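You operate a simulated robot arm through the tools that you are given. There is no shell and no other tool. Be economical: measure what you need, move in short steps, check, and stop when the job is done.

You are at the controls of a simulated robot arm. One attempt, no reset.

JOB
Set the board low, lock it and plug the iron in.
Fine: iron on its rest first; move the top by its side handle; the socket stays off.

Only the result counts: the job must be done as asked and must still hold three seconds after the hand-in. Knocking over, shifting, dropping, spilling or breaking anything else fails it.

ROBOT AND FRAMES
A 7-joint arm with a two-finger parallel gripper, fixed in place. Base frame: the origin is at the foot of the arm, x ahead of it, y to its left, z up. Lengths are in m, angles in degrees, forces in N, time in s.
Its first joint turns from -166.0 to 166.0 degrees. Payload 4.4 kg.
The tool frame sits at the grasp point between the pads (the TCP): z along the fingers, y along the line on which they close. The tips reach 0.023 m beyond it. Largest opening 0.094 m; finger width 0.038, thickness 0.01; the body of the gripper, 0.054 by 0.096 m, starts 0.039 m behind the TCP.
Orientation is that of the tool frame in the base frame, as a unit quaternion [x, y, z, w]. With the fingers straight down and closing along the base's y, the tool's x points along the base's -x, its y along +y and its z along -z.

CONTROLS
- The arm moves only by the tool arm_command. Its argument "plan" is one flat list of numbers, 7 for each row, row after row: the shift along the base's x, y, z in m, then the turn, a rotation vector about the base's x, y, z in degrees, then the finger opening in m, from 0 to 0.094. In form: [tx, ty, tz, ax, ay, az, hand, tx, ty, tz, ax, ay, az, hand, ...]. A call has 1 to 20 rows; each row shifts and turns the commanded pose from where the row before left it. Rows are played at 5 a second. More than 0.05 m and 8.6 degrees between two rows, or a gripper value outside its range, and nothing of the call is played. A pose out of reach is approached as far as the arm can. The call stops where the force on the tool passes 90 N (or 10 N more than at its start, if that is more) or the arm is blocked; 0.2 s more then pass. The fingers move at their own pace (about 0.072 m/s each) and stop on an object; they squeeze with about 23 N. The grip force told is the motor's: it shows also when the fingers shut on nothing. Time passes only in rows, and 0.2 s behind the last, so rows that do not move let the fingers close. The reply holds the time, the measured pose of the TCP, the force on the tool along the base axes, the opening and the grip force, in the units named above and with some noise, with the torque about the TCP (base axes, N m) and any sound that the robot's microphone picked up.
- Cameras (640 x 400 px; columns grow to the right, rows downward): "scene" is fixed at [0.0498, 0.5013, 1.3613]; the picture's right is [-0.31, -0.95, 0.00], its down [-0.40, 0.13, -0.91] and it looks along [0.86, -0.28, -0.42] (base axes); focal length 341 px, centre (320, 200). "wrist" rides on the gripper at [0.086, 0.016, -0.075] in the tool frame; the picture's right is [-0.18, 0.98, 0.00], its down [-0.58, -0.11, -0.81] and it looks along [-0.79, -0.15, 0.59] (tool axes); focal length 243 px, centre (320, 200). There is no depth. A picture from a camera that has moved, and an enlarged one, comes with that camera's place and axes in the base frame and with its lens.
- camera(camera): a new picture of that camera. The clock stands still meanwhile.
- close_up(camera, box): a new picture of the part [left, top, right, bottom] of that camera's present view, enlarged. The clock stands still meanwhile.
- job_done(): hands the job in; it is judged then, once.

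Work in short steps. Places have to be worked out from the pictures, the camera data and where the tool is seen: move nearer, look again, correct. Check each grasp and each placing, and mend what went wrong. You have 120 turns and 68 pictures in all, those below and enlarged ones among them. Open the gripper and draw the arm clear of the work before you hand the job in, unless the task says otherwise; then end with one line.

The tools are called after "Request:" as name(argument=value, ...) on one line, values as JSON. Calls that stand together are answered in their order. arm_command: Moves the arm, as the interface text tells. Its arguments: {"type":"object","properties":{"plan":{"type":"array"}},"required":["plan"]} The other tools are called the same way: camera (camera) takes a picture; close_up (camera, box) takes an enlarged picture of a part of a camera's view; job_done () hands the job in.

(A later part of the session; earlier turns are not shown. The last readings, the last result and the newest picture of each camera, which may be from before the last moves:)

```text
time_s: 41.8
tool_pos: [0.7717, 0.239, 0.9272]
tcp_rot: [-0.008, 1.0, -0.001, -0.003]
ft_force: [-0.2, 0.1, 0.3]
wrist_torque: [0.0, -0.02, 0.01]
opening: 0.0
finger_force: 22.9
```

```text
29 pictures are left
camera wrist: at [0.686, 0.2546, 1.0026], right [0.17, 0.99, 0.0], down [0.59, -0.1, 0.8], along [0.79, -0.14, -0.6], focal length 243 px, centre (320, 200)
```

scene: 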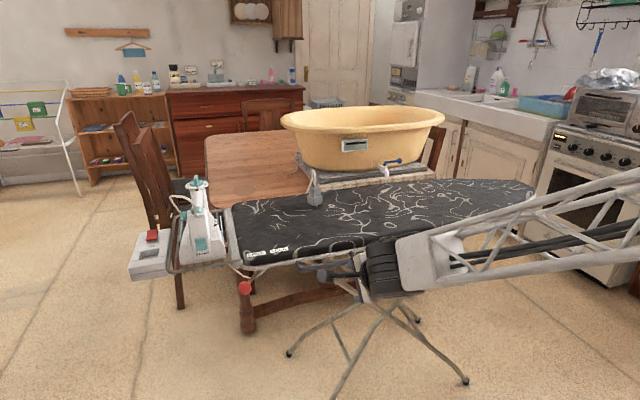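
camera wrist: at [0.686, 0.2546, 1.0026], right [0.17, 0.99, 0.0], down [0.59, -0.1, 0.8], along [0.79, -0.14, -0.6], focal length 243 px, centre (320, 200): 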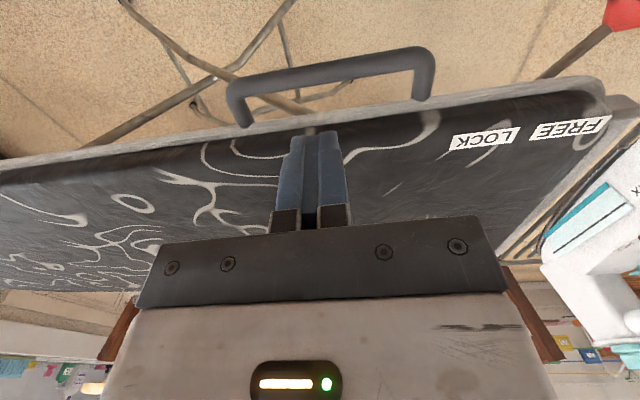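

The bar is at (0.775, 0.245, 0.813), ~19 mm thick, with a ~30 mm gap to the frame – enough for one finger. So I can grip it after all: turn −90° so the fingers close along x and descend with the fingers opened to 0.036.

Request:
arm_command(plan=[0, 0, 0, 0, 0, -8.2, 0.036, 0, 0, 0, 0, 0, -8.2, 0.036, 0, 0, 0, 0, 0, -8.2, 0.036, 0, 0, 0, 0, 0, -8.2, 0.036, 0, 0, 0, 0, 0, -8.2, 0.036, 0, 0, 0, 0, 0, -8.2, 0.036, 0, 0, 0, 0, 0, -8.2, 0.036, 0, 0, 0, 0, 0, -8.2, 0.036, 0, 0, 0, 0, 0, -8.2, 0.036, 0, 0, 0, 0, 0, -8.2, 0.036, 0, 0, 0, 0, 0, -8, 0.036, 0.003, 0.003, -0.03, 0, 0, 0, 0.036, 0, 0, -0.03, 0, 0, 0, 0.036, 0, 0, -0.012, 0, 0, 0, 0.036])

Request:
close_up(camera="scene", box=[270, 190, 430, 310])

Request:
camera(camera="wrist")

```text
time_s: 44.8
tool_pos: [0.7741, 0.2429, 0.8552]
tcp_rot: [0.703, 0.711, 0.001, -0.002]
ft_force: [-0.6, 0.2, 0.0]
wrist_torque: [0.02, 0.0, -0.01]
opening: 0.036
finger_force: 0.0
```

```text
3.33 times, centred on (350, 250) of scene
camera zoom: at [0.0498, 0.5013, 1.3613], right [-0.31, -0.95, 0.0], down [-0.4, 0.13, -0.91], along [0.86, -0.28, -0.42], focal length 1136 px, centre (220, 33)
```

zoom: 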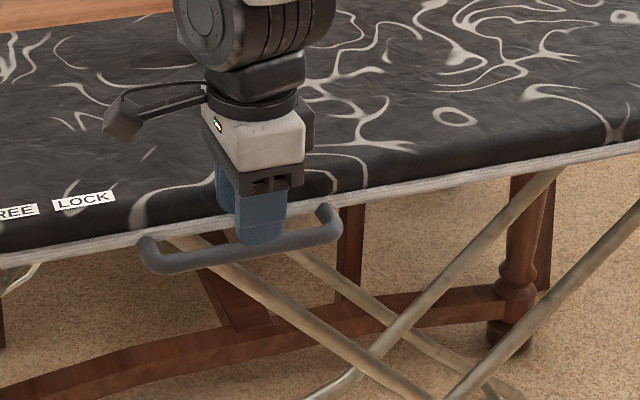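

```text
27 pictures are left
camera wrist: at [0.7904, 0.3287, 0.9303], right [0.98, -0.17, 0.0], down [-0.1, -0.59, 0.8], along [-0.14, -0.79, -0.6], focal length 243 px, centre (320, 200)
```

wrist: 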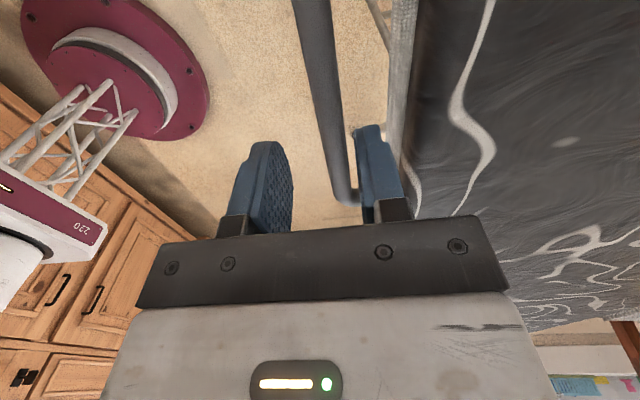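

The bar reads x≈0.780 here; I shift +5 mm and descend to the bar.

Request:
arm_command(plan=[0.005, 0, -0.01, 0, 0, 0, 0.036, 0, 0, -0.016, 0, 0, 0, 0.036, 0, 0, -0.016, 0, 0, 0, 0.036])

Request:
arm_command(plan=[0, 0, 0, 0, 0, 0, 0.01, 0, 0, 0, 0, 0, 0, 0.0, 0, 0, 0, 0, 0, 0, 0.0])

Request:
camera(camera="wrist")

```text
time_s: 45.6
tool_pos: [0.7794, 0.2435, 0.8133]
tcp_rot: [0.703, 0.711, 0.002, -0.003]
ft_force: [0.3, 0.6, 0.0]
wrist_torque: [0.0, -0.02, -0.01]
opening: 0.0362
finger_force: 0.1
```

```text
time_s: 46.4
tool_pos: [0.7811, 0.2427, 0.8128]
tcp_rot: [0.703, 0.711, 0.003, -0.003]
ft_force: [68.1, 3.5, -29.7]
wrist_torque: [0.33, -0.44, -0.64]
opening: 0.0158
finger_force: 45.2
```

```text
26 pictures are left
camera wrist: at [0.7968, 0.3287, 0.8886], right [0.98, -0.17, 0.0], down [-0.1, -0.59, 0.8], along [-0.14, -0.79, -0.6], focal length 243 px, centre (320, 200)
```

wrist: 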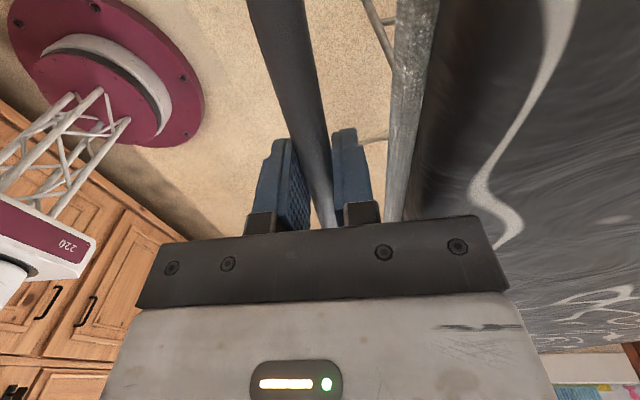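

Gripped, but off-centre: 68 N sideways. I relieve by moving +x a few millimetres.

Request:
arm_command(plan=[0.003, 0, 0, 0, 0, 0, 0.0])

```text
time_s: 46.8
tool_pos: [0.7815, 0.2421, 0.814]
tcp_rot: [0.703, 0.711, 0.0, -0.004]
ft_force: [11.2, -6.4, 2.6]
wrist_torque: [0.58, -0.08, -0.94]
opening: 0.0159
finger_force: 44.9
```

Side force is relieved. Now I pull the handle down gently.

Request:
arm_command(plan=[0.0005, 0, -0.006, 0, 0, 0, 0.0, 0, 0, -0.008, 0, 0, 0, 0.0, 0, 0, -0.008, 0, 0, 0, 0.0])

Request:
close_up(camera="scene", box=[190, 160, 430, 340])

```text
time_s: 47.6
tool_pos: [0.7808, 0.244, 0.7886]
tcp_rot: [0.702, 0.712, -0.001, -0.004]
ft_force: [-29.2, -4.3, 1.8]
wrist_torque: [-0.04, 0.32, -0.96]
opening: 0.0158
finger_force: 44.7
```

```text
2.22 times, centred on (310, 250) of scene
camera zoom: at [0.0498, 0.5013, 1.3613], right [-0.31, -0.95, 0.0], down [-0.4, 0.13, -0.91], along [0.86, -0.28, -0.42], focal length 757 px, centre (342, 89)
```

zoom: 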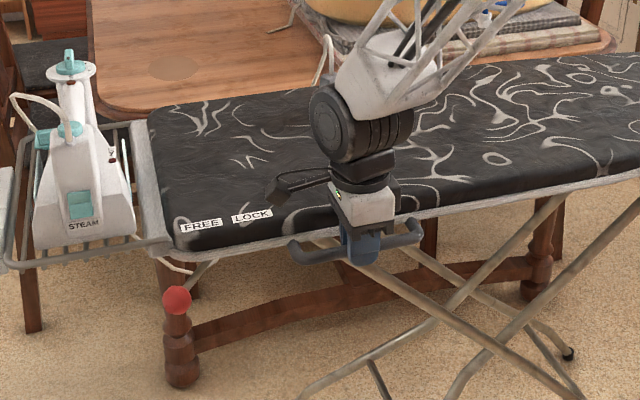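

It moves down with little vertical force. I correct x by −1.5 mm and continue lowering.

Request:
arm_command(plan=[-0.0015, 0, -0.01, 0, 0, 0, 0.0, 0, 0, -0.01, 0, 0, 0, 0.0, 0, 0, -0.01, 0, 0, 0, 0.0, 0, 0, -0.01, 0, 0, 0, 0.0, 0, 0, -0.01, 0, 0, 0, 0.0])

Request:
close_up(camera="scene", box=[130, 140, 450, 340])

```text
time_s: 48.8
tool_pos: [0.7804, 0.243, 0.7424]
tcp_rot: [0.703, 0.711, 0.001, -0.002]
ft_force: [-59.8, -3.6, 41.4]
wrist_torque: [-0.74, 0.72, -0.79]
opening: 0.0159
finger_force: 44.8
```

```text
2.00 times, centred on (290, 240) of scene
camera zoom: at [0.0498, 0.5013, 1.3613], right [-0.31, -0.95, 0.0], down [-0.4, 0.13, -0.91], along [0.86, -0.28, -0.42], focal length 681 px, centre (380, 120)
```

zoom: 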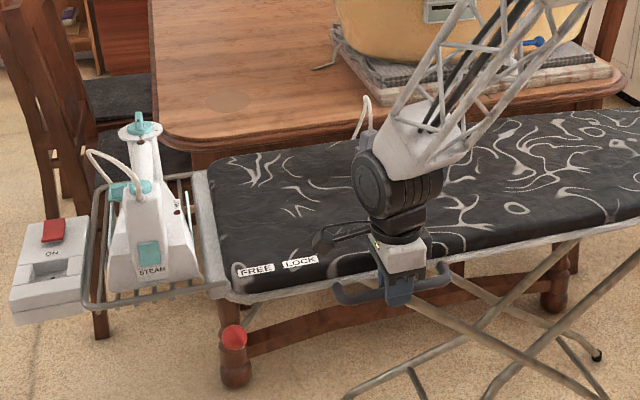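

The top has come down ~70 mm along with iron and rest. Side force is building, so I relieve −3 mm in x, then try further.

Request:
arm_command(plan=[-0.003, 0, 0, 0, 0, 0, 0.0])

Request:
arm_command(plan=[0, 0, -0.006, 0, 0, 0, 0.0])

```text
time_s: 49.2
tool_pos: [0.7811, 0.2438, 0.7421]
tcp_rot: [0.702, 0.712, 0.004, -0.002]
ft_force: [1.0, 0.8, 15.6]
wrist_torque: [-0.41, -0.02, -0.6]
opening: 0.016
finger_force: 44.5
```

```text
time_s: 49.6
tool_pos: [0.7812, 0.2445, 0.7366]
tcp_rot: [0.703, 0.711, 0.003, -0.002]
ft_force: [-1.9, -3.5, 54.4]
wrist_torque: [-0.33, 0.01, -1.22]
opening: 0.0159
finger_force: 44.7
```

Now 54 N upward; check whether the bar slips in the fingers or the top still moves.

Request:
camera(camera="wrist")

Request:
close_up(camera="scene", box=[130, 140, 450, 340])

```text
23 pictures are left
camera wrist: at [0.7966, 0.3293, 0.8141], right [0.98, -0.17, 0.0], down [-0.11, -0.59, 0.8], along [-0.14, -0.79, -0.6], focal length 243 px, centre (320, 200)
```

wrist: 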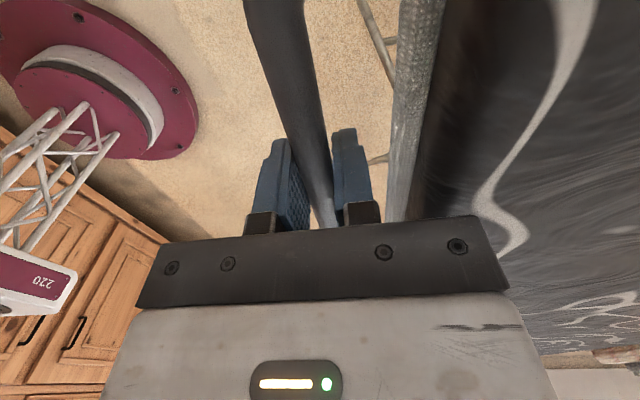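

```text
2.00 times, centred on (290, 240) of scene
camera zoom: at [0.0498, 0.5013, 1.3613], right [-0.31, -0.95, 0.0], down [-0.4, 0.13, -0.91], along [0.86, -0.28, -0.42], focal length 681 px, centre (380, 120)
```

zoom: 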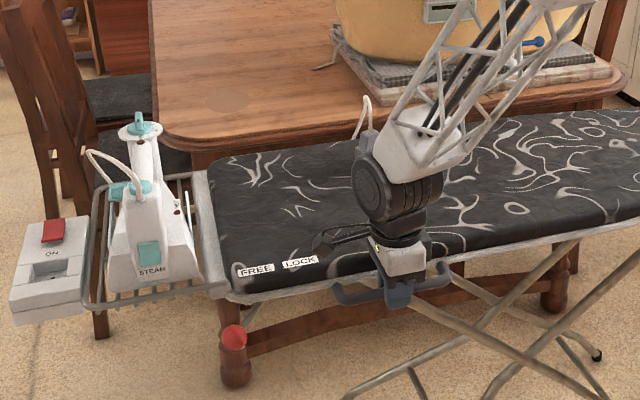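

The iron's image position did not change over the last 6 mm, so the fingers slipped against a stop. I ease up 4 mm to relieve, then push down once more to see if the stop is firm.

Request:
arm_command(plan=[0, 0, 0.004, 0, 0, 0, 0.0])

Request:
arm_command(plan=[0, 0, -0.005, 0, 0, 0, 0.0, 0, 0, -0.003, 0, 0, 0, 0.0])

Request:
close_up(camera="scene", box=[130, 140, 450, 340])

```text
time_s: 50.0
tool_pos: [0.7807, 0.2429, 0.7386]
tcp_rot: [0.703, 0.711, 0.002, -0.002]
ft_force: [69.9, 16.4, -16.6]
wrist_torque: [0.98, -0.26, -0.91]
opening: 0.0159
finger_force: 45.8
```

```text
time_s: 50.6
tool_pos: [0.7803, 0.2443, 0.7338]
tcp_rot: [0.704, 0.711, 0.004, -0.001]
ft_force: [52.1, -0.1, 54.7]
wrist_torque: [0.6, -0.2, -1.74]
opening: 0.0162
finger_force: 45.0
```

```text
2.00 times, centred on (290, 240) of scene
camera zoom: at [0.0498, 0.5013, 1.3613], right [-0.31, -0.95, 0.0], down [-0.4, 0.13, -0.91], along [0.86, -0.28, -0.42], focal length 681 px, centre (380, 120)
```

zoom: 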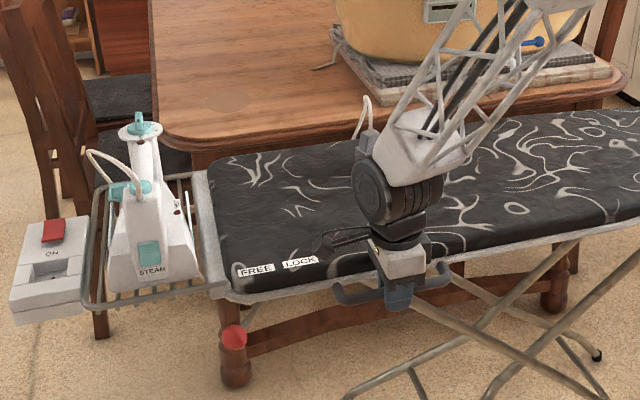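

The top is on its lower stop. I open to the narrow width, rise clear and turn back to look at the lever.

Request:
arm_command(plan=[0, 0, 0, 0, 0, 0, 0.036, 0, 0, 0, 0, 0, 0, 0.036, 0, 0, 0.03, 0, 0, 0, 0.036, 0, 0, 0.04, 0, 0, 0, 0.036, 0, 0, 0.045, 0, 0, 0, 0.06, -0.02, 0.02, 0.02, 0, 0, 8.2, 0.06, -0.01, 0.02, 0, 0, 0, 8.2, 0.06, 0, 0.02, 0, 0, 0, 8.2, 0.06, 0, 0.02, 0, 0, 0, 8.2, 0.06, 0, 0.02, 0, 0, 0, 8.2, 0.06, 0, 0.02, 0, 0, 0, 8.2, 0.06, 0, 0.02, 0, 0, 0, 8.2, 0.06, 0, 0.02, 0, 0, 0, 8.2, 0.06, 0, 0.02, 0, 0, 0, 8.2, 0.06, 0, 0.02, 0, 0, 0, 8.2, 0.06, 0, 0, 0, 0, 0, 8, 0.06])

Request:
camera(camera="wrist")

Request:
close_up(camera="scene", box=[110, 140, 430, 340])

```text
time_s: 54.0
tool_pos: [0.748, 0.4423, 0.867]
tcp_rot: [-0.007, 1.0, -0.001, -0.003]
ft_force: [-0.1, 1.0, 0.3]
wrist_torque: [0.0, -0.01, -0.01]
opening: 0.0599
finger_force: 0.0
```

```text
20 pictures are left
camera wrist: at [0.6624, 0.4588, 0.9417], right [0.17, 0.99, 0.0], down [0.59, -0.1, 0.8], along [0.79, -0.14, -0.6], focal length 243 px, centre (320, 200)
```

wrist: 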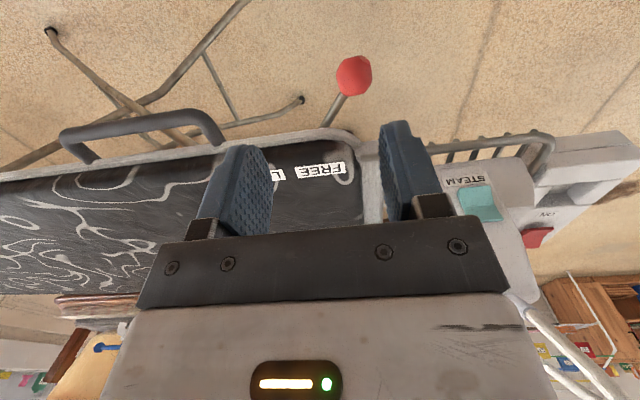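

```text
2.00 times, centred on (270, 240) of scene
camera zoom: at [0.0498, 0.5013, 1.3613], right [-0.31, -0.95, 0.0], down [-0.4, 0.13, -0.91], along [0.86, -0.28, -0.42], focal length 681 px, centre (420, 120)
```

zoom: 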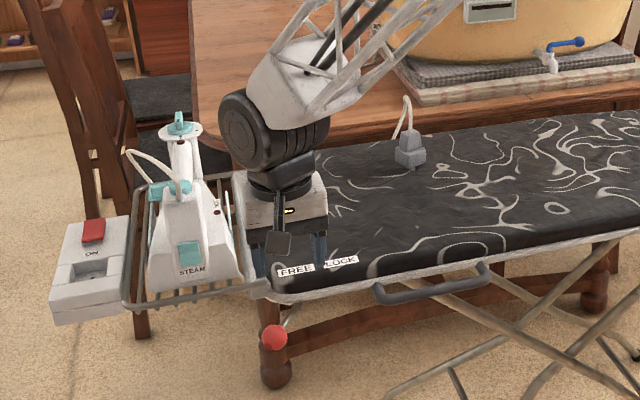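

Lever knob is now at (0.778, 0.470, 0.714). I go down over it with fingers straddling.

Request:
arm_command(plan=[0.012, 0.015, 0, 0, 0, 0, 0.06, 0.01, 0.013, 0, 0, 0, 0, 0.06, 0, 0, -0.04, 0, 0, 0, 0.06, 0, 0, -0.04, 0, 0, 0, 0.06, 0, 0, -0.04, 0, 0, 0, 0.06, 0, 0, -0.03, 0, 0, 0, 0.06, 0, -0.0, 0, 0, 0, 0, 0.045])

Request:
camera(camera="wrist")

```text
time_s: 55.6
tool_pos: [0.7708, 0.4712, 0.7154]
tcp_rot: [-0.005, 1.0, 0.0, -0.003]
ft_force: [0.4, 0.2, -0.2]
wrist_torque: [-0.01, -0.02, 0.02]
opening: 0.0451
finger_force: 0.0
```

```text
18 pictures are left
camera wrist: at [0.6853, 0.4857, 0.7916], right [0.17, 0.98, 0.0], down [0.59, -0.1, 0.8], along [0.79, -0.14, -0.6], focal length 243 px, centre (320, 200)
```

wrist: 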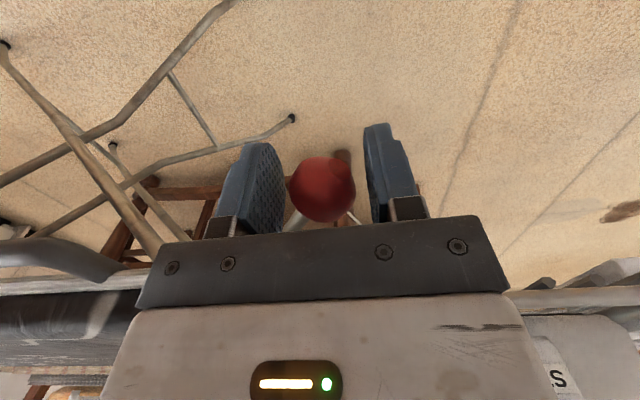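

The knob is caged. I push it −y toward LOCK in small steps, following its arc.

Request:
arm_command(plan=[-0.004, -0.01, 0, 0, 0, 0, 0.042, -0.004, -0.01, 0, 0, 0, 0, 0.042, -0.004, -0.01, 0, 0, 0, 0, 0.042, -0.004, -0.01, 0, 0, 0, 0, 0.042, -0.004, -0.01, 0, 0, 0, 0, 0.042, -0.002, -0.01, 0, 0, 0, 0, 0.042, -0.002, -0.01, 0, 0, 0, 0, 0.042, -0.001, -0.01, 0, 0, 0, 0, 0.042])

Request:
camera(camera="wrist")

```text
time_s: 57.4
tool_pos: [0.7446, 0.3906, 0.7168]
tcp_rot: [-0.005, 1.0, -0.001, -0.003]
ft_force: [-0.4, 0.2, -0.2]
wrist_torque: [0.02, -0.01, 0.0]
opening: 0.0421
finger_force: 0.1
```

```text
17 pictures are left
camera wrist: at [0.6597, 0.406, 0.7923], right [0.17, 0.98, 0.0], down [0.59, -0.1, 0.8], along [0.79, -0.14, -0.6], focal length 243 px, centre (320, 200)
```

wrist: 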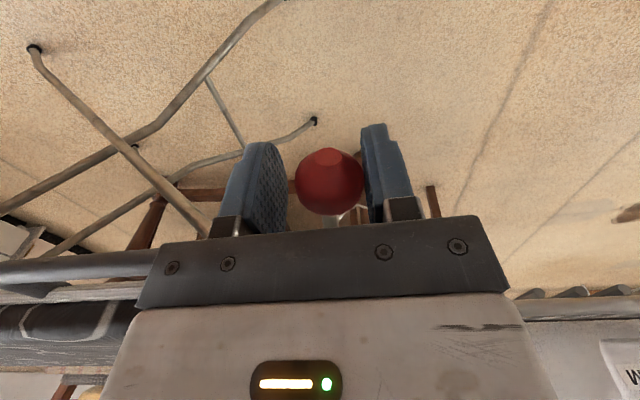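

The knob follows at y≈0.395. I go on to its LOCK end in small steps, watching for the stop.

Request:
arm_command(plan=[0, -0.006, 0, 0, 0, 0, 0.042, 0, -0.006, 0, 0, 0, 0, 0.042, 0, -0.006, 0, 0, 0, 0, 0.042])

```text
time_s: 58.2
tool_pos: [0.7451, 0.3717, 0.717]
tcp_rot: [-0.006, 1.0, 0.0, -0.002]
ft_force: [0.0, 0.4, 0.5]
wrist_torque: [0.0, 0.01, -0.01]
opening: 0.0418
finger_force: 0.2
```

At the original position with no stop yet; I continue a little, backing 6 mm off in x to stay clear of the handle.

Request:
arm_command(plan=[-0.006, -0.003, 0, 0, 0, 0, 0.042, 0, -0.005, 0, 0, 0, 0, 0.042, 0, -0.004, 0, 0, 0, 0, 0.042])

Request:
camera(camera="wrist")

```text
time_s: 59.0
tool_pos: [0.7395, 0.3624, 0.7161]
tcp_rot: [-0.006, 1.0, 0.0, -0.003]
ft_force: [5.6, 30.8, -7.2]
wrist_torque: [-0.14, -0.14, 0.04]
opening: 0.0558
finger_force: 15.4
```

```text
16 pictures are left
camera wrist: at [0.6537, 0.377, 0.7915], right [0.17, 0.99, 0.0], down [0.59, -0.1, 0.8], along [0.79, -0.14, -0.6], focal length 243 px, centre (320, 200)
```

wrist: 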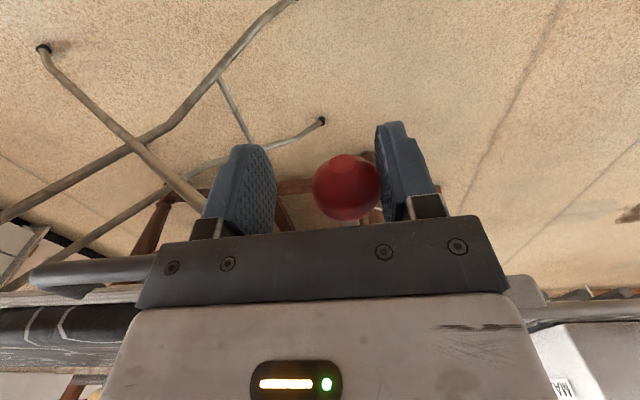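

Firm stop at LOCK (31 N). I back off, rise clear, and look closely at the socket and the plug.

Request:
arm_command(plan=[0, 0.005, 0, 0, 0, 0, 0.055, 0, 0.004, 0, 0, 0, 0, 0.06, 0, 0, 0.04, 0, 0, 0, 0.06, 0, 0, 0.045, 0, 0, 0, 0.06, 0, 0, 0.045, 0, 0, 0, 0.06, 0, -0.03, 0.045, 0, 0, 0, 0.06, 0, -0.045, 0.02, 0, 0, 0, 0.06, 0, -0.045, 0.02, 0, 0, 0, 0.06, 0, -0.045, 0.02, 0, 0, 0, 0.06])

Request:
close_up(camera="scene", box=[130, 230, 250, 310])

Request:
close_up(camera="scene", box=[270, 170, 350, 240])

```text
refused: row 6 steps farther than a row can; nothing moved
```

```text
5.00 times, centred on (190, 270) of scene
camera zoom: at [0.0498, 0.5013, 1.3613], right [-0.31, -0.95, 0.0], down [-0.4, 0.13, -0.91], along [0.86, -0.28, -0.42], focal length 1703 px, centre (970, -150)
```

zoom: 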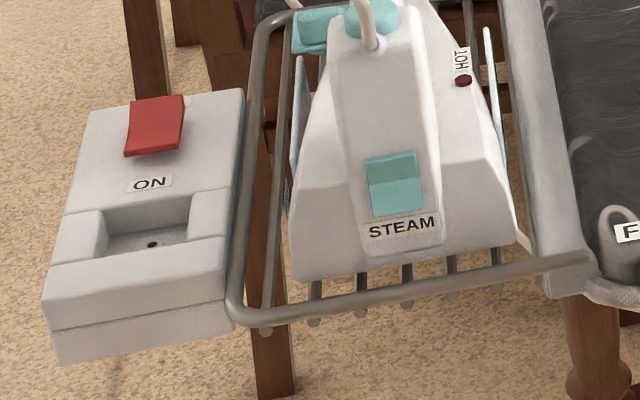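

```text
5.71 times, centred on (310, 205) of scene
camera zoom: at [0.0498, 0.5013, 1.3613], right [-0.31, -0.95, 0.0], down [-0.4, 0.13, -0.91], along [0.86, -0.28, -0.42], focal length 1947 px, centre (377, 171)
```

zoom: 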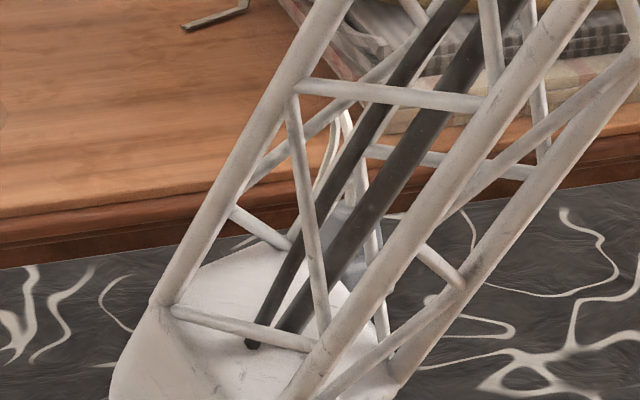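

The lever is locked; the last move was refused for step size, so I redo it. The socket has a pit open at the top near (0.90, 0.69, 0.78); I rise and turn to look into it with the wrist camera.

Request:
arm_command(plan=[0, 0.005, 0, 0, 0, 0, 0.055, 0, 0.004, 0, 0, 0, 0, 0.06, 0, 0, 0.04, 0, 0, 0, 0.06, 0, 0, 0.045, 0, 0, 0, 0.06, 0, 0, 0.045, 0, 0, 0, 0.06, 0, 0, 0.045, 0, 0, 0, 0.06, 0, 0, 0.045, 0, 0, 0, 0.06, 0, 0, 0.045, 0, 0, 0, 0.06, -0.008, 0.046, 0.005, 0, 0, 7, 0.094, -0.008, 0.046, 0.005, 0, 0, 7, 0.094, -0.008, 0.046, 0.005, 0, 0, 7, 0.094, -0.008, 0.046, 0, 0, 0, 7, 0.094, -0.008, 0.046, 0, 0, 0, 7, 0.094])

Request:
camera(camera="wrist")

Request:
close_up(camera="scene", box=[270, 170, 350, 220])

```text
time_s: 61.8
tool_pos: [0.6985, 0.6006, 0.995]
tcp_rot: [-0.306, 0.952, -0.002, -0.002]
ft_force: [0.2, -0.4, -0.2]
wrist_torque: [-0.04, -0.01, -0.02]
opening: 0.094
finger_force: 0.0
```

```text
13 pictures are left
camera wrist: at [0.6208, 0.563, 1.0713], right [-0.42, 0.91, 0.0], down [0.54, 0.26, 0.8], along [0.73, 0.34, -0.6], focal length 243 px, centre (320, 200)
```

wrist: 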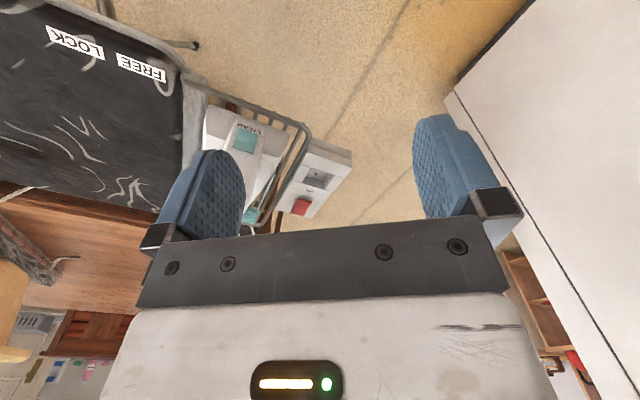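

```text
8.00 times, centred on (310, 195) of scene
camera zoom: at [0.0498, 0.5013, 1.3613], right [-0.31, -0.95, 0.0], down [-0.4, 0.13, -0.91], along [0.86, -0.28, -0.42], focal length 2725 px, centre (400, 240)
```

zoom: 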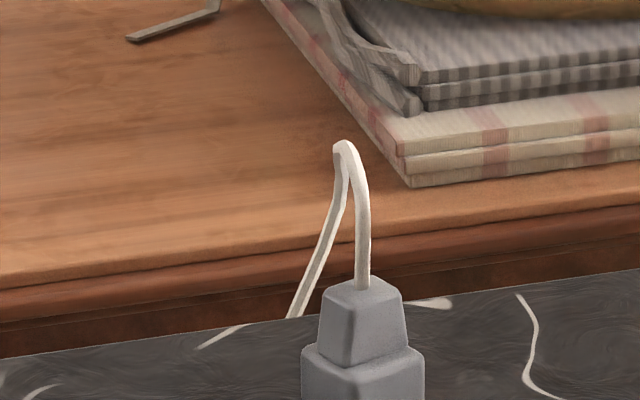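

I enlarge the wrist view of the socket and the lower half of the plug.

Request:
close_up(camera="wrist", box=[260, 130, 370, 220])

Request:
close_up(camera="scene", box=[275, 185, 355, 235])

```text
4.44 times, centred on (315, 175) of wrist
camera zoom: at [0.6208, 0.563, 1.0713], right [-0.42, 0.91, 0.0], down [0.54, 0.26, 0.8], along [0.73, 0.34, -0.6], focal length 1078 px, centre (342, 311)
```

zoom: 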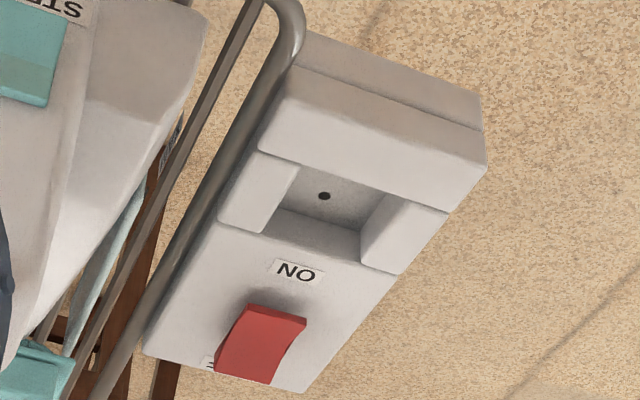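

```text
8.00 times, centred on (315, 210) of scene
camera zoom: at [0.0498, 0.5013, 1.3613], right [-0.31, -0.95, 0.0], down [-0.4, 0.13, -0.91], along [0.86, -0.28, -0.42], focal length 2725 px, centre (360, 120)
```

zoom: 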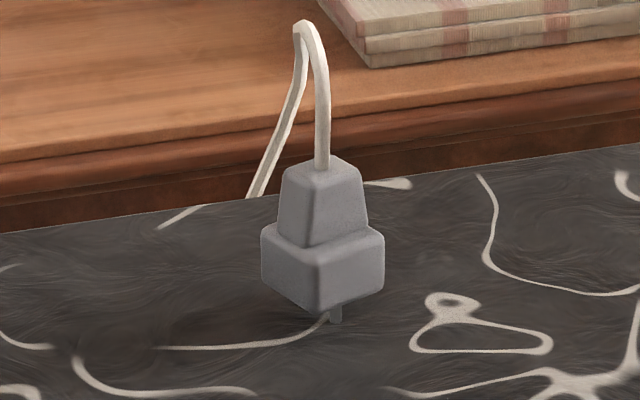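

The socket has a square pit, rim ≈ z 0.779, x 0.898–0.940, y 0.675–0.718, with one central hole. The plug is a square-based single-pin plug at (1.069, 0.181), top z≈0.845, yawed about 20°. Before picking it I test that the hand, tilted 48° in the x direction, reaches above the socket.

Request:
arm_command(plan=[0, 0, 0, 0, 0, -7, 0.06, 0, 0, 0, 0, 0, -7, 0.06, 0, 0, 0, 0, 0, -7, 0.06, 0, 0, 0, 0, 0, -7, 0.06, 0, 0, 0, 0, 0, -7.6, 0.06, 0.037, 0.016, 0, 0, -8, 0, 0.06, 0.037, 0.016, 0, 0, -8, 0, 0.06, 0.037, 0.016, 0, 0, -8, 0, 0.06, 0.037, 0.016, 0, 0, -8, 0, 0.06, 0.037, 0.016, 0, 0, -8, 0, 0.06, 0.035, 0.016, 0, 0, -8, 0, 0.06, 0, 0, -0.035, 0, 0, 0, 0.06, 0, 0, -0.035, 0, 0, 0, 0.06, 0, 0, -0.035, 0, 0, 0, 0.06])

Request:
camera(camera="scene")

```text
time_s: 64.8
tool_pos: [0.9189, 0.6956, 0.8921]
tcp_rot: [0.0, 0.914, -0.001, 0.406]
ft_force: [0.4, 0.9, 0.9]
wrist_torque: [-0.02, 0.03, -0.02]
opening: 0.0601
finger_force: 0.1
```

```text
9 pictures are left
```

scene: 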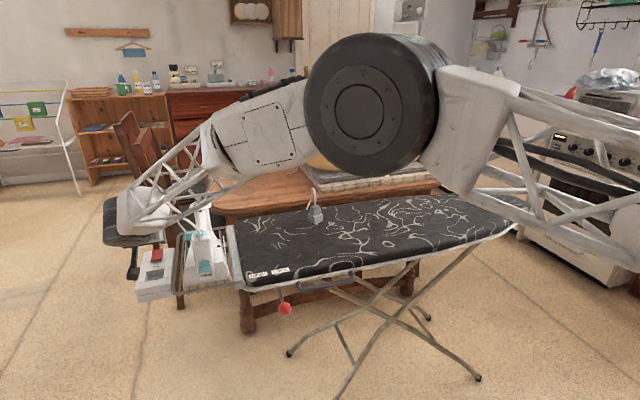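

Reaches well. I check the last part of the descent too (to z 0.825, above the box).

Request:
arm_command(plan=[0, 0, -0.035, 0, 0, 0, 0.06, 0, 0, -0.032, 0, 0, 0, 0.06])

```text
time_s: 65.4
tool_pos: [0.9191, 0.6956, 0.825]
tcp_rot: [0.0, 0.915, -0.001, 0.404]
ft_force: [0.7, 0.3, 0.7]
wrist_torque: [0.01, 0.05, 0.02]
opening: 0.0601
finger_force: 0.0
```

Fully reachable. Now over to the plug: rise, travel across with a +20° yaw to match the plug's faces, and hover.

Request:
arm_command(plan=[0, 0, 0.045, 0, 0, 0, 0.06, 0, 0, 0.045, 0, 0, 0, 0.06, 0, 0, 0.045, 0, 0, 0, 0.06, 0, 0, 0.045, 0, 0, 0, 0.06, 0, 0, 0.03, 0, 0, 0, 0.06, 0.0136, -0.0468, 0, 0, 0, 1.82, 0.06, 0.0136, -0.0468, 0, 0, 0, 1.82, 0.06, 0.0136, -0.0468, 0, 0, 0, 1.82, 0.06, 0.0136, -0.0468, 0, 0, 0, 1.82, 0.06, 0.0136, -0.0468, 0, 0, 0, 1.82, 0.06, 0.0136, -0.0468, 0, 0, 0, 1.82, 0.06, 0.0136, -0.0468, 0, 0, 0, 1.82, 0.06, 0.0136, -0.0468, 0, 0, 0, 1.82, 0.06, 0.0136, -0.0468, 0, 0, 0, 1.82, 0.06, 0.0136, -0.0468, 0, 0, 0, 1.82, 0.06, 0.0136, -0.0468, 0, 0, 0, 1.82, 0.06, 0, 0, -0.045, 0, 0, 0, 0.06, 0, 0, -0.045, 0, 0, 0, 0.06])

Request:
close_up(camera="scene", box=[265, 150, 377, 220])

```text
time_s: 69.2
tool_pos: [1.0688, 0.1795, 0.9455]
tcp_rot: [-0.159, 0.9, 0.069, 0.399]
ft_force: [-0.5, -0.4, 0.4]
wrist_torque: [-0.03, 0.06, -0.03]
opening: 0.0599
finger_force: 0.0
```

```text
5.71 times, centred on (321, 185) of scene
camera zoom: at [0.0498, 0.5013, 1.3613], right [-0.31, -0.95, 0.0], down [-0.4, 0.13, -0.91], along [0.86, -0.28, -0.42], focal length 1947 px, centre (314, 286)
```

zoom: 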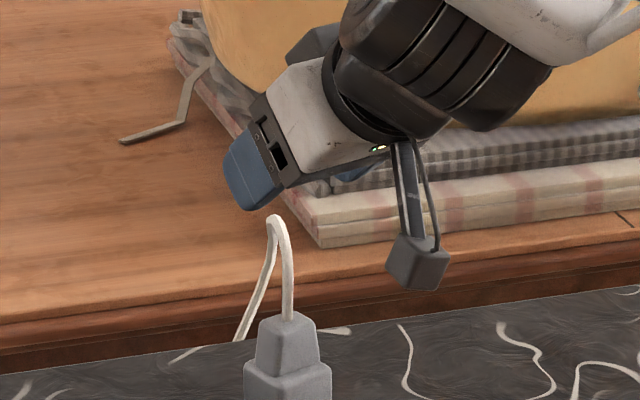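

The plug's centre line shows ~6 mm to +y of the hand, i.e. about (1.071, 0.187). I shift, descend partway, and look with the wrist camera.

Request:
arm_command(plan=[0.002, 0.007, -0.02, 0, 0, 0, 0.06, 0, 0, -0.03, 0, 0, 0, 0.06])

Request:
camera(camera="wrist")

```text
time_s: 69.8
tool_pos: [1.0706, 0.1887, 0.8952]
tcp_rot: [-0.159, 0.901, 0.069, 0.398]
ft_force: [0.4, -0.1, 0.9]
wrist_torque: [0.03, 0.03, 0.02]
opening: 0.0599
finger_force: 0.0
```

```text
7 pictures are left
camera wrist: at [0.9599, 0.164, 0.8822], right [-0.22, 0.97, 0.13], down [-0.16, -0.17, 0.97], along [0.96, 0.19, 0.19], focal length 243 px, centre (320, 200)
```

wrist: 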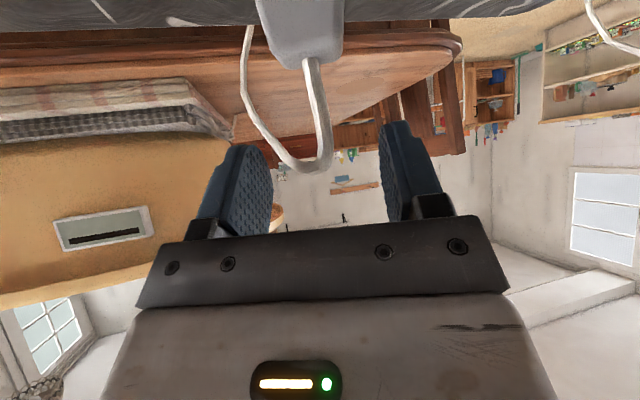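

The plug's face is squarely aligned and its centre (1.068, 0.188) lies between the fingers. I narrow the fingers slightly to keep inside the cord loop, descend to z≈0.842 and close.

Request:
arm_command(plan=[-0.001, 0, 0, 0, 0, 0, 0.043, -0.001, 0, -0.02, 0, 0, 0, 0.043, 0, 0, -0.02, 0, 0, 0, 0.043, 0, 0, -0.013, 0, 0, 0, 0.043])

Request:
camera(camera="wrist")

```text
time_s: 70.8
tool_pos: [1.069, 0.1893, 0.8404]
tcp_rot: [-0.159, 0.901, 0.069, 0.398]
ft_force: [-0.8, 1.4, 5.0]
wrist_torque: [0.1, 0.06, 0.03]
opening: 0.0431
finger_force: 0.3
```

```text
6 pictures are left
camera wrist: at [0.9581, 0.1645, 0.8284], right [-0.22, 0.97, 0.13], down [-0.16, -0.17, 0.97], along [0.96, 0.19, 0.19], focal length 243 px, centre (320, 200)
```

wrist: 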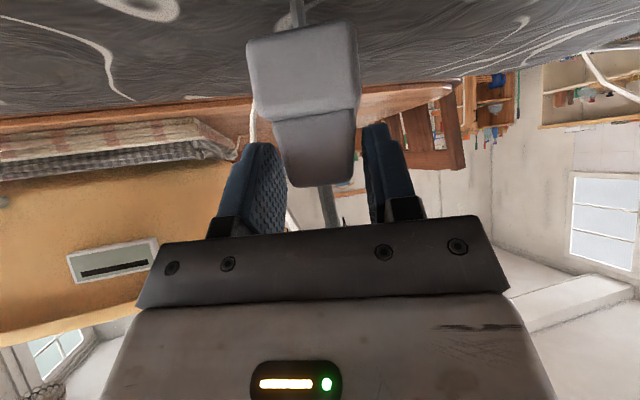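

The plug is squarely between the pads, with a single central pin. I close on it.

Request:
arm_command(plan=[0, 0, 0, 0, 0, 0, 0.02, 0, 0, 0, 0, 0, 0, 0.0, 0, 0, 0, 0, 0, 0, 0.0, 0, 0, 0, 0, 0, 0, 0.0])

```text
time_s: 71.8
tool_pos: [1.0696, 0.1886, 0.8408]
tcp_rot: [-0.159, 0.901, 0.069, 0.398]
ft_force: [1.6, 1.7, 10.4]
wrist_torque: [0.15, -0.1, -0.03]
opening: 0.0358
finger_force: 23.7
```

Gripped at 0.036 m. I lift it high (to clear the iron), carry it back with −20° yaw to above the socket, and stop with the pin still well above it.

Request:
arm_command(plan=[0, 0, 0.02, 0, 0, 0, 0, 0, 0, 0.04, 0, 0, 0, 0, 0, 0, 0.045, 0, 0, 0, 0, 0, 0, 0.045, 0, 0, 0, 0, 0, 0, 0.045, 0, 0, 0, 0, 0, 0, 0.045, 0, 0, 0, 0, 0, 0, 0.03, 0, 0, 0, 0])

Request:
arm_command(plan=[-0.0136, 0.046, 0, 0, 0, -1.82, 0, -0.0136, 0.046, 0, 0, 0, -1.82, 0, -0.0136, 0.046, 0, 0, 0, -1.82, 0, -0.0136, 0.046, 0, 0, 0, -1.82, 0, -0.0136, 0.046, 0, 0, 0, -1.82, 0, -0.0136, 0.046, 0, 0, 0, -1.82, 0, -0.0136, 0.046, 0, 0, 0, -1.82, 0, -0.0136, 0.046, 0, 0, 0, -1.82, 0, -0.0136, 0.046, 0, 0, 0, -1.82, 0, -0.0136, 0.046, 0, 0, 0, -1.82, 0, -0.0136, 0.046, 0, 0, 0, -1.82, 0, 0, 0, -0.045, 0, 0, 0, 0, 0, 0, -0.045, 0, 0, 0, 0, 0, 0, -0.045, 0, 0, 0, 0, 0, 0, -0.045, 0, 0, 0, 0])

```text
time_s: 73.4
tool_pos: [1.0683, 0.1866, 1.1103]
tcp_rot: [-0.159, 0.901, 0.07, 0.397]
ft_force: [-0.6, 0.0, -2.0]
wrist_torque: [0.02, -0.04, -0.01]
opening: 0.0359
finger_force: 23.0
```

```text
time_s: 76.6
tool_pos: [0.9178, 0.6953, 0.9339]
tcp_rot: [0.001, 0.914, -0.002, 0.405]
ft_force: [0.8, 0.4, 0.8]
wrist_torque: [0.0, 0.07, 0.01]
opening: 0.0357
finger_force: 23.2
```

Plug still held. I lower to about 1.5 cm above the rim and compare plug and pit in both cameras.

Request:
arm_command(plan=[0, 0, -0.035, 0, 0, 0, 0, 0, 0, -0.03, 0, 0, 0, 0])

Request:
camera(camera="wrist")

Request:
close_up(camera="scene", box=[120, 220, 232, 290])

```text
time_s: 77.2
tool_pos: [0.9186, 0.6954, 0.8666]
tcp_rot: [0.001, 0.915, -0.001, 0.404]
ft_force: [0.0, 0.1, 0.4]
wrist_torque: [-0.01, 0.07, 0.02]
opening: 0.0355
finger_force: 22.9
```

```text
5 pictures are left
camera wrist: at [0.8064, 0.7111, 0.8538], right [0.12, 0.98, 0.14], down [-0.21, -0.11, 0.97], along [0.97, -0.15, 0.19], focal length 243 px, centre (320, 200)
```

wrist: 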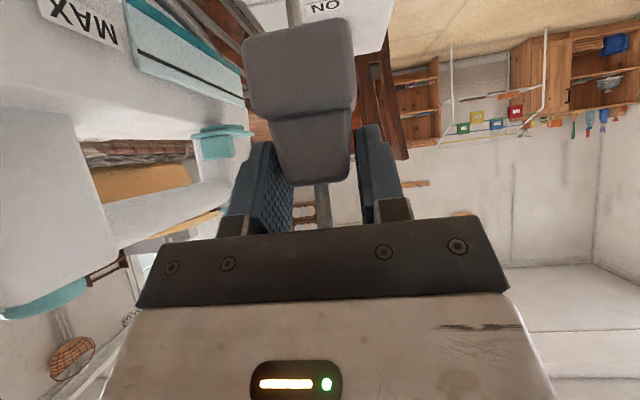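

```text
5.71 times, centred on (176, 255) of scene
camera zoom: at [0.0498, 0.5013, 1.3613], right [-0.31, -0.95, 0.0], down [-0.4, 0.13, -0.91], along [0.86, -0.28, -0.42], focal length 1947 px, centre (1143, -114)
```

zoom: 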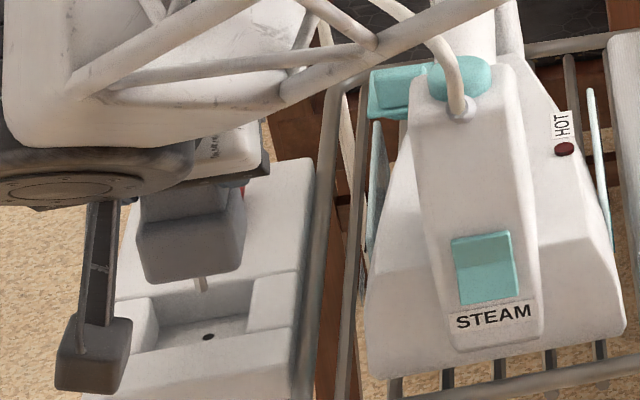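

The scene view calibrates very well with the pin (predicted vs seen within 2 mm). Combining both cameras, the rim is at z≈0.769 and the hole near (0.932, 0.700, 0.753), so I shift +13 mm x, +4.5 mm y, lower 18 mm and compare again.

Request:
arm_command(plan=[0.007, 0.0025, 0, 0, 0, 0, 0, 0.0065, 0.002, 0, 0, 0, 0, 0, 0, 0, -0.009, 0, 0, 0, 0, 0, 0, -0.009, 0, 0, 0, 0])

Request:
close_up(camera="scene", box=[128, 245, 192, 285])

```text
time_s: 78.2
tool_pos: [0.9317, 0.6986, 0.8477]
tcp_rot: [0.0, 0.915, -0.001, 0.405]
ft_force: [-0.3, 0.1, -0.3]
wrist_torque: [0.03, 0.04, -0.02]
opening: 0.0358
finger_force: 23.5
```

```text
10.00 times, centred on (160, 265) of scene
camera zoom: at [0.0498, 0.5013, 1.3613], right [-0.31, -0.95, 0.0], down [-0.4, 0.13, -0.91], along [0.86, -0.28, -0.42], focal length 3406 px, centre (1920, -450)
```

zoom: 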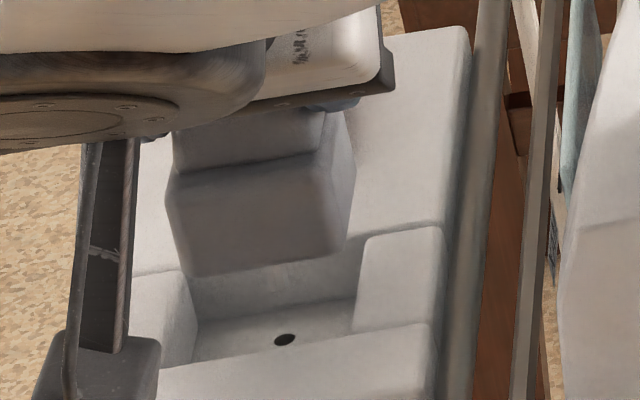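

The pin should be right above the hole laterally (within ~1 mm). I lower in small steps and watch for contact around pin-to-floor height (TCP ≈ 0.831).

Request:
arm_command(plan=[0, 0, -0.006, 0, 0, 0, 0, 0, 0, -0.006, 0, 0, 0, 0, 0, 0, -0.003, 0, 0, 0, 0, 0, 0, -0.003, 0, 0, 0, 0])

```text
time_s: 79.2
tool_pos: [0.933, 0.6992, 0.8368]
tcp_rot: [0.001, 0.913, 0.001, 0.407]
ft_force: [-10.1, 5.3, 46.8]
wrist_torque: [-0.6, 0.4, -0.17]
opening: 0.0357
finger_force: 23.6
```

Contact at TCP z≈0.837: torque and side forces suggest the base's −y edge sits on the pit's −y block and wants to go −x/+y. I ease off and take one close look.

Request:
arm_command(plan=[0, 0, 0.006, 0, 0, 0, 0])

Request:
close_up(camera="scene", box=[136, 250, 184, 280])

```text
time_s: 79.6
tool_pos: [0.9326, 0.6982, 0.8359]
tcp_rot: [0.0, 0.915, -0.001, 0.404]
ft_force: [5.1, 13.6, 31.3]
wrist_torque: [0.28, -0.68, 0.23]
opening: 0.036
finger_force: 23.1
```

```text
13.33 times, centred on (160, 265) of scene
camera zoom: at [0.0498, 0.5013, 1.3613], right [-0.31, -0.95, 0.0], down [-0.4, 0.13, -0.91], along [0.86, -0.28, -0.42], focal length 4542 px, centre (2453, -667)
```

zoom: 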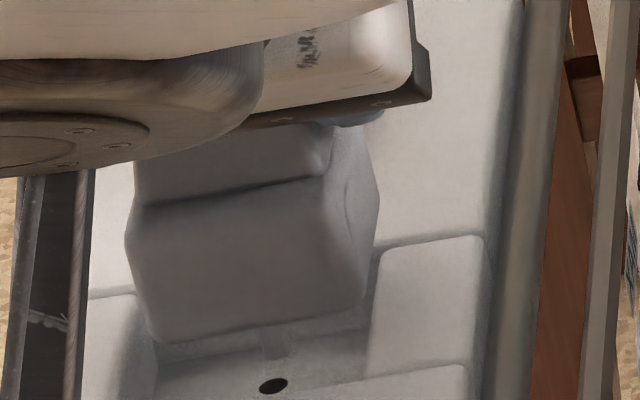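

Clear now: the pin tip rests on the pit floor ~9 mm beyond the hole (+x). I lift 8 mm, shift −9 mm in x and −1 mm in y, and lower again.

Request:
arm_command(plan=[0, 0, 0.008, 0, 0, 0, 0, -0.005, -0.0005, 0, 0, 0, 0, 0, -0.004, -0.0005, 0, 0, 0, 0, 0, 0, 0, 0, 0, 0, 0, 0])

```text
time_s: 80.6
tool_pos: [0.9237, 0.6988, 0.8433]
tcp_rot: [0.0, 0.915, -0.002, 0.404]
ft_force: [-0.3, -0.2, -0.7]
wrist_torque: [0.01, -0.01, 0.01]
opening: 0.0357
finger_force: 23.1
```

Free again. Lowering gently past the previous contact height.

Request:
arm_command(plan=[0, 0, -0.004, 0, 0, 0, 0, 0, 0, -0.004, 0, 0, 0, 0, 0, 0, -0.003, 0, 0, 0, 0])

```text
time_s: 81.4
tool_pos: [0.9253, 0.6979, 0.8374]
tcp_rot: [0.0, 0.914, 0.001, 0.406]
ft_force: [7.6, -6.7, 33.8]
wrist_torque: [-0.33, -0.1, 0.1]
opening: 0.036
finger_force: 23.3
```

Still on the floor next to the hole. I spend one more picture to read the remaining offset.

Request:
close_up(camera="scene", box=[144, 260, 176, 280])

```text
16.00 times, centred on (160, 270) of scene
camera zoom: at [0.0498, 0.5013, 1.3613], right [-0.31, -0.95, 0.0], down [-0.4, 0.13, -0.91], along [0.86, -0.28, -0.42], focal length 5450 px, centre (2880, -920)
```

zoom: 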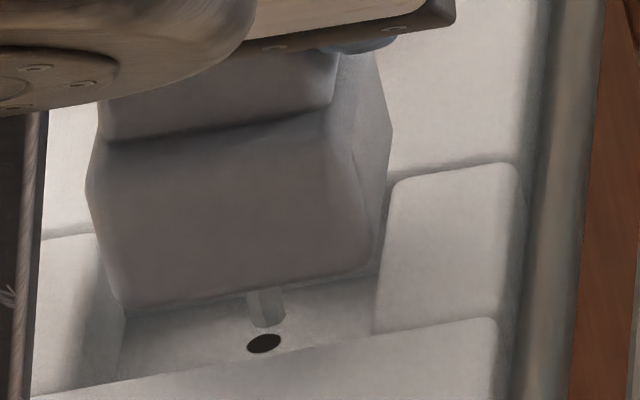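

The pin tip is ~7 mm in +x from the hole, with no lateral error. I lift 5 mm, shift −6.2 mm in x and −0.5 mm in y, then lower again.

Request:
arm_command(plan=[0, 0, 0.007, 0, 0, 0, 0, -0.0062, -0.0005, 0, 0, 0, 0, 0, 0, 0, 0, 0, 0, 0, 0])

Request:
arm_command(plan=[0, 0, -0.003, 0, 0, 0, 0, 0, 0, -0.003, 0, 0, 0, 0, 0, 0, -0.003, 0, 0, 0, 0])

```text
time_s: 82.2
tool_pos: [0.9166, 0.697, 0.838]
tcp_rot: [0.0, 0.915, -0.002, 0.404]
ft_force: [-0.8, -0.1, 1.4]
wrist_torque: [0.02, 0.08, 0.0]
opening: 0.0359
finger_force: 23.1
```

```text
time_s: 83.0
tool_pos: [0.9183, 0.6968, 0.838]
tcp_rot: [0.0, 0.914, 0.001, 0.407]
ft_force: [-6.7, -7.5, 46.8]
wrist_torque: [-0.54, 0.29, -0.05]
opening: 0.0358
finger_force: 23.2
```

Still on the floor but now contact is directly under the pin. I search with small pecks: lift, shift +1.2 mm y, lower.

Request:
arm_command(plan=[0, 0, 0.01, 0, 0, 0, 0, 0, 0.0012, 0, 0, 0, 0, 0, 0, 0, -0.005, 0, 0, 0, 0, 0, 0, -0.005, 0, 0, 0, 0])

```text
time_s: 84.0
tool_pos: [0.9187, 0.6993, 0.837]
tcp_rot: [0.001, 0.914, 0.0, 0.406]
ft_force: [-11.8, -10.3, 52.4]
wrist_torque: [-0.8, 0.52, -0.11]
opening: 0.036
finger_force: 23.2
```

Side forces point to −x, −y; next peck 2 mm back in y and 1 mm in −x.

Request:
arm_command(plan=[0, 0, 0.01, 0, 0, 0, 0, -0.001, -0.002, 0, 0, 0, 0, 0, 0, 0, -0.005, 0, 0, 0, 0, 0, 0, -0.005, 0, 0, 0, 0])

```text
time_s: 85.0
tool_pos: [0.9173, 0.6972, 0.8377]
tcp_rot: [0.001, 0.914, 0.0, 0.406]
ft_force: [-16.4, -9.6, 55.2]
wrist_torque: [-0.78, 0.57, -0.1]
opening: 0.0361
finger_force: 23.3
```

Force still points to −x; another peck 1.5 mm in −x.

Request:
arm_command(plan=[0, 0, 0.01, 0, 0, 0, 0, -0.0015, -0.0005, 0, 0, 0, 0, 0, 0, 0, -0.005, 0, 0, 0, 0, 0, 0, -0.005, 0, 0, 0, 0])

```text
time_s: 86.0
tool_pos: [0.9155, 0.6965, 0.8372]
tcp_rot: [0.0, 0.914, 0.0, 0.406]
ft_force: [-16.5, -15.6, 62.5]
wrist_torque: [-1.17, 0.6, -0.17]
opening: 0.036
finger_force: 23.6
```

I use one of the last two pictures to see the true offset.

Request:
close_up(camera="scene", box=[144, 260, 176, 280])

```text
16.00 times, centred on (160, 270) of scene
camera zoom: at [0.0498, 0.5013, 1.3613], right [-0.31, -0.95, 0.0], down [-0.4, 0.13, -0.91], along [0.86, -0.28, -0.42], focal length 5450 px, centre (2880, -920)
```

zoom: 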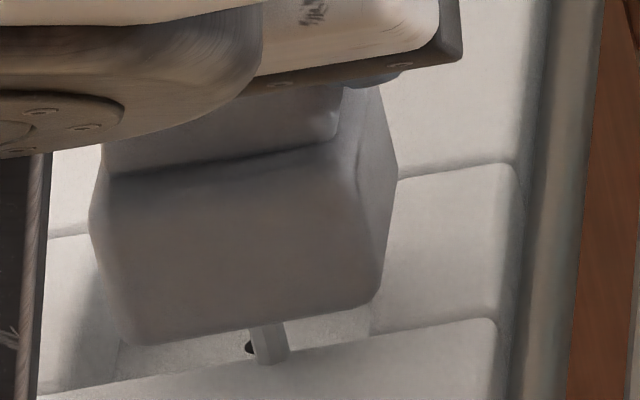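

Both pictures agree the hole is about +2 mm x and +1.5 mm y from here. I peck there.

Request:
arm_command(plan=[0, 0, 0.01, 0, 0, 0, 0, 0.0015, 0.0018, 0, 0, 0, 0, 0, 0, 0, 0, 0, 0, 0, 0, 0, 0, -0.004, 0, 0, 0, 0, 0, 0, -0.003, 0, 0, 0, 0, 0, 0, -0.003, 0, 0, 0, 0])

```text
time_s: 87.4
tool_pos: [0.9186, 0.6981, 0.8383]
tcp_rot: [0.0, 0.914, 0.001, 0.406]
ft_force: [-14.4, -10.2, 53.5]
wrist_torque: [-0.79, 0.55, -0.11]
opening: 0.0361
finger_force: 22.7
```

Contact is the pin on the pit floor; now I ease to a light pressure (~20 N) and sweep slowly along x across the hole, watching for z to drop.

Request:
arm_command(plan=[0, 0, 0.01, 0, 0, 0, 0, 0.003, 0, 0, 0, 0, 0, 0, 0, 0, -0.005, 0, 0, 0, 0, -0.0007, 0, 0, 0, 0, 0, 0, -0.0007, 0, 0, 0, 0, 0, 0, -0.0007, 0, 0, 0, 0, 0, 0, -0.0007, 0, 0, 0, 0, 0, 0, -0.0007, 0, 0, 0, 0, 0, 0, -0.0007, 0, 0, 0, 0, 0, 0, -0.0007, 0, 0, 0, 0, 0, 0, -0.0007, 0, 0, 0, 0, 0, 0])

```text
time_s: 89.8
tool_pos: [0.9129, 0.698, 0.8378]
tcp_rot: [0.0, 0.915, 0.0, 0.404]
ft_force: [12.5, -1.2, 29.1]
wrist_torque: [-0.09, -0.75, 0.04]
opening: 0.0357
finger_force: 22.9
```

No drop on this line (y≈0.698). Next line 0.8 mm to −y, sweeping back in +x.

Request:
arm_command(plan=[0, 0, 0.005, 0, 0, 0, 0, 0, -0.0008, 0, 0, 0, 0, 0, 0, 0, -0.005, 0, 0, 0, 0, 0.0007, 0, 0, 0, 0, 0, 0, 0.0007, 0, 0, 0, 0, 0, 0, 0.0007, 0, 0, 0, 0, 0, 0, 0.0007, 0, 0, 0, 0, 0, 0, 0.0007, 0, 0, 0, 0, 0, 0, 0.0007, 0, 0, 0, 0, 0, 0, 0.0007, 0, 0, 0, 0, 0, 0, 0.0007, 0, 0, 0, 0, 0, 0, 0.0007, 0, 0, 0, 0, 0, 0])

```text
time_s: 92.4
tool_pos: [0.9199, 0.6977, 0.8375]
tcp_rot: [0.0, 0.915, 0.0, 0.404]
ft_force: [-10.7, 4.1, 29.4]
wrist_torque: [0.06, 0.45, -0.04]
opening: 0.0362
finger_force: 23.0
```

Reviewing torques: the contact lies at base-bottom height (~z 0.786) – the plug's base is resting on the pit rim, not the pin on the floor; the visible pin is the near one of two and the visible hole the far one. So the base must move about 12 mm in −x from here and ~+1.5 mm in y. I lift and reposition.

Request:
arm_command(plan=[0, 0, 0.012, 0, 0, 0, 0, -0.006, 0.001, 0, 0, 0, 0, 0, -0.006, 0.001, 0, 0, 0, 0, 0, 0, 0, 0, 0, 0, 0, 0, 0, 0, 0, 0, 0, 0, 0])

```text
time_s: 93.6
tool_pos: [0.9088, 0.6996, 0.8469]
tcp_rot: [0.0, 0.914, -0.001, 0.405]
ft_force: [-0.2, 0.5, -0.9]
wrist_torque: [0.02, 0.0, 0.02]
opening: 0.0359
finger_force: 23.0
```

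Unloaded at (0.9088, 0.6996). I lower gently here, with a further −1 mm in x.

Request:
arm_command(plan=[-0.001, 0, -0.005, 0, 0, 0, 0, 0, 0, -0.004, 0, 0, 0, 0, 0, 0, -0.003, 0, 0, 0, 0, 0, 0, -0.003, 0, 0, 0, 0])

```text
time_s: 94.6
tool_pos: [0.9072, 0.7001, 0.8376]
tcp_rot: [0.001, 0.913, 0.0, 0.407]
ft_force: [-6.6, -5.4, 28.3]
wrist_torque: [-0.32, 0.28, -0.08]
opening: 0.0359
finger_force: 23.8
```

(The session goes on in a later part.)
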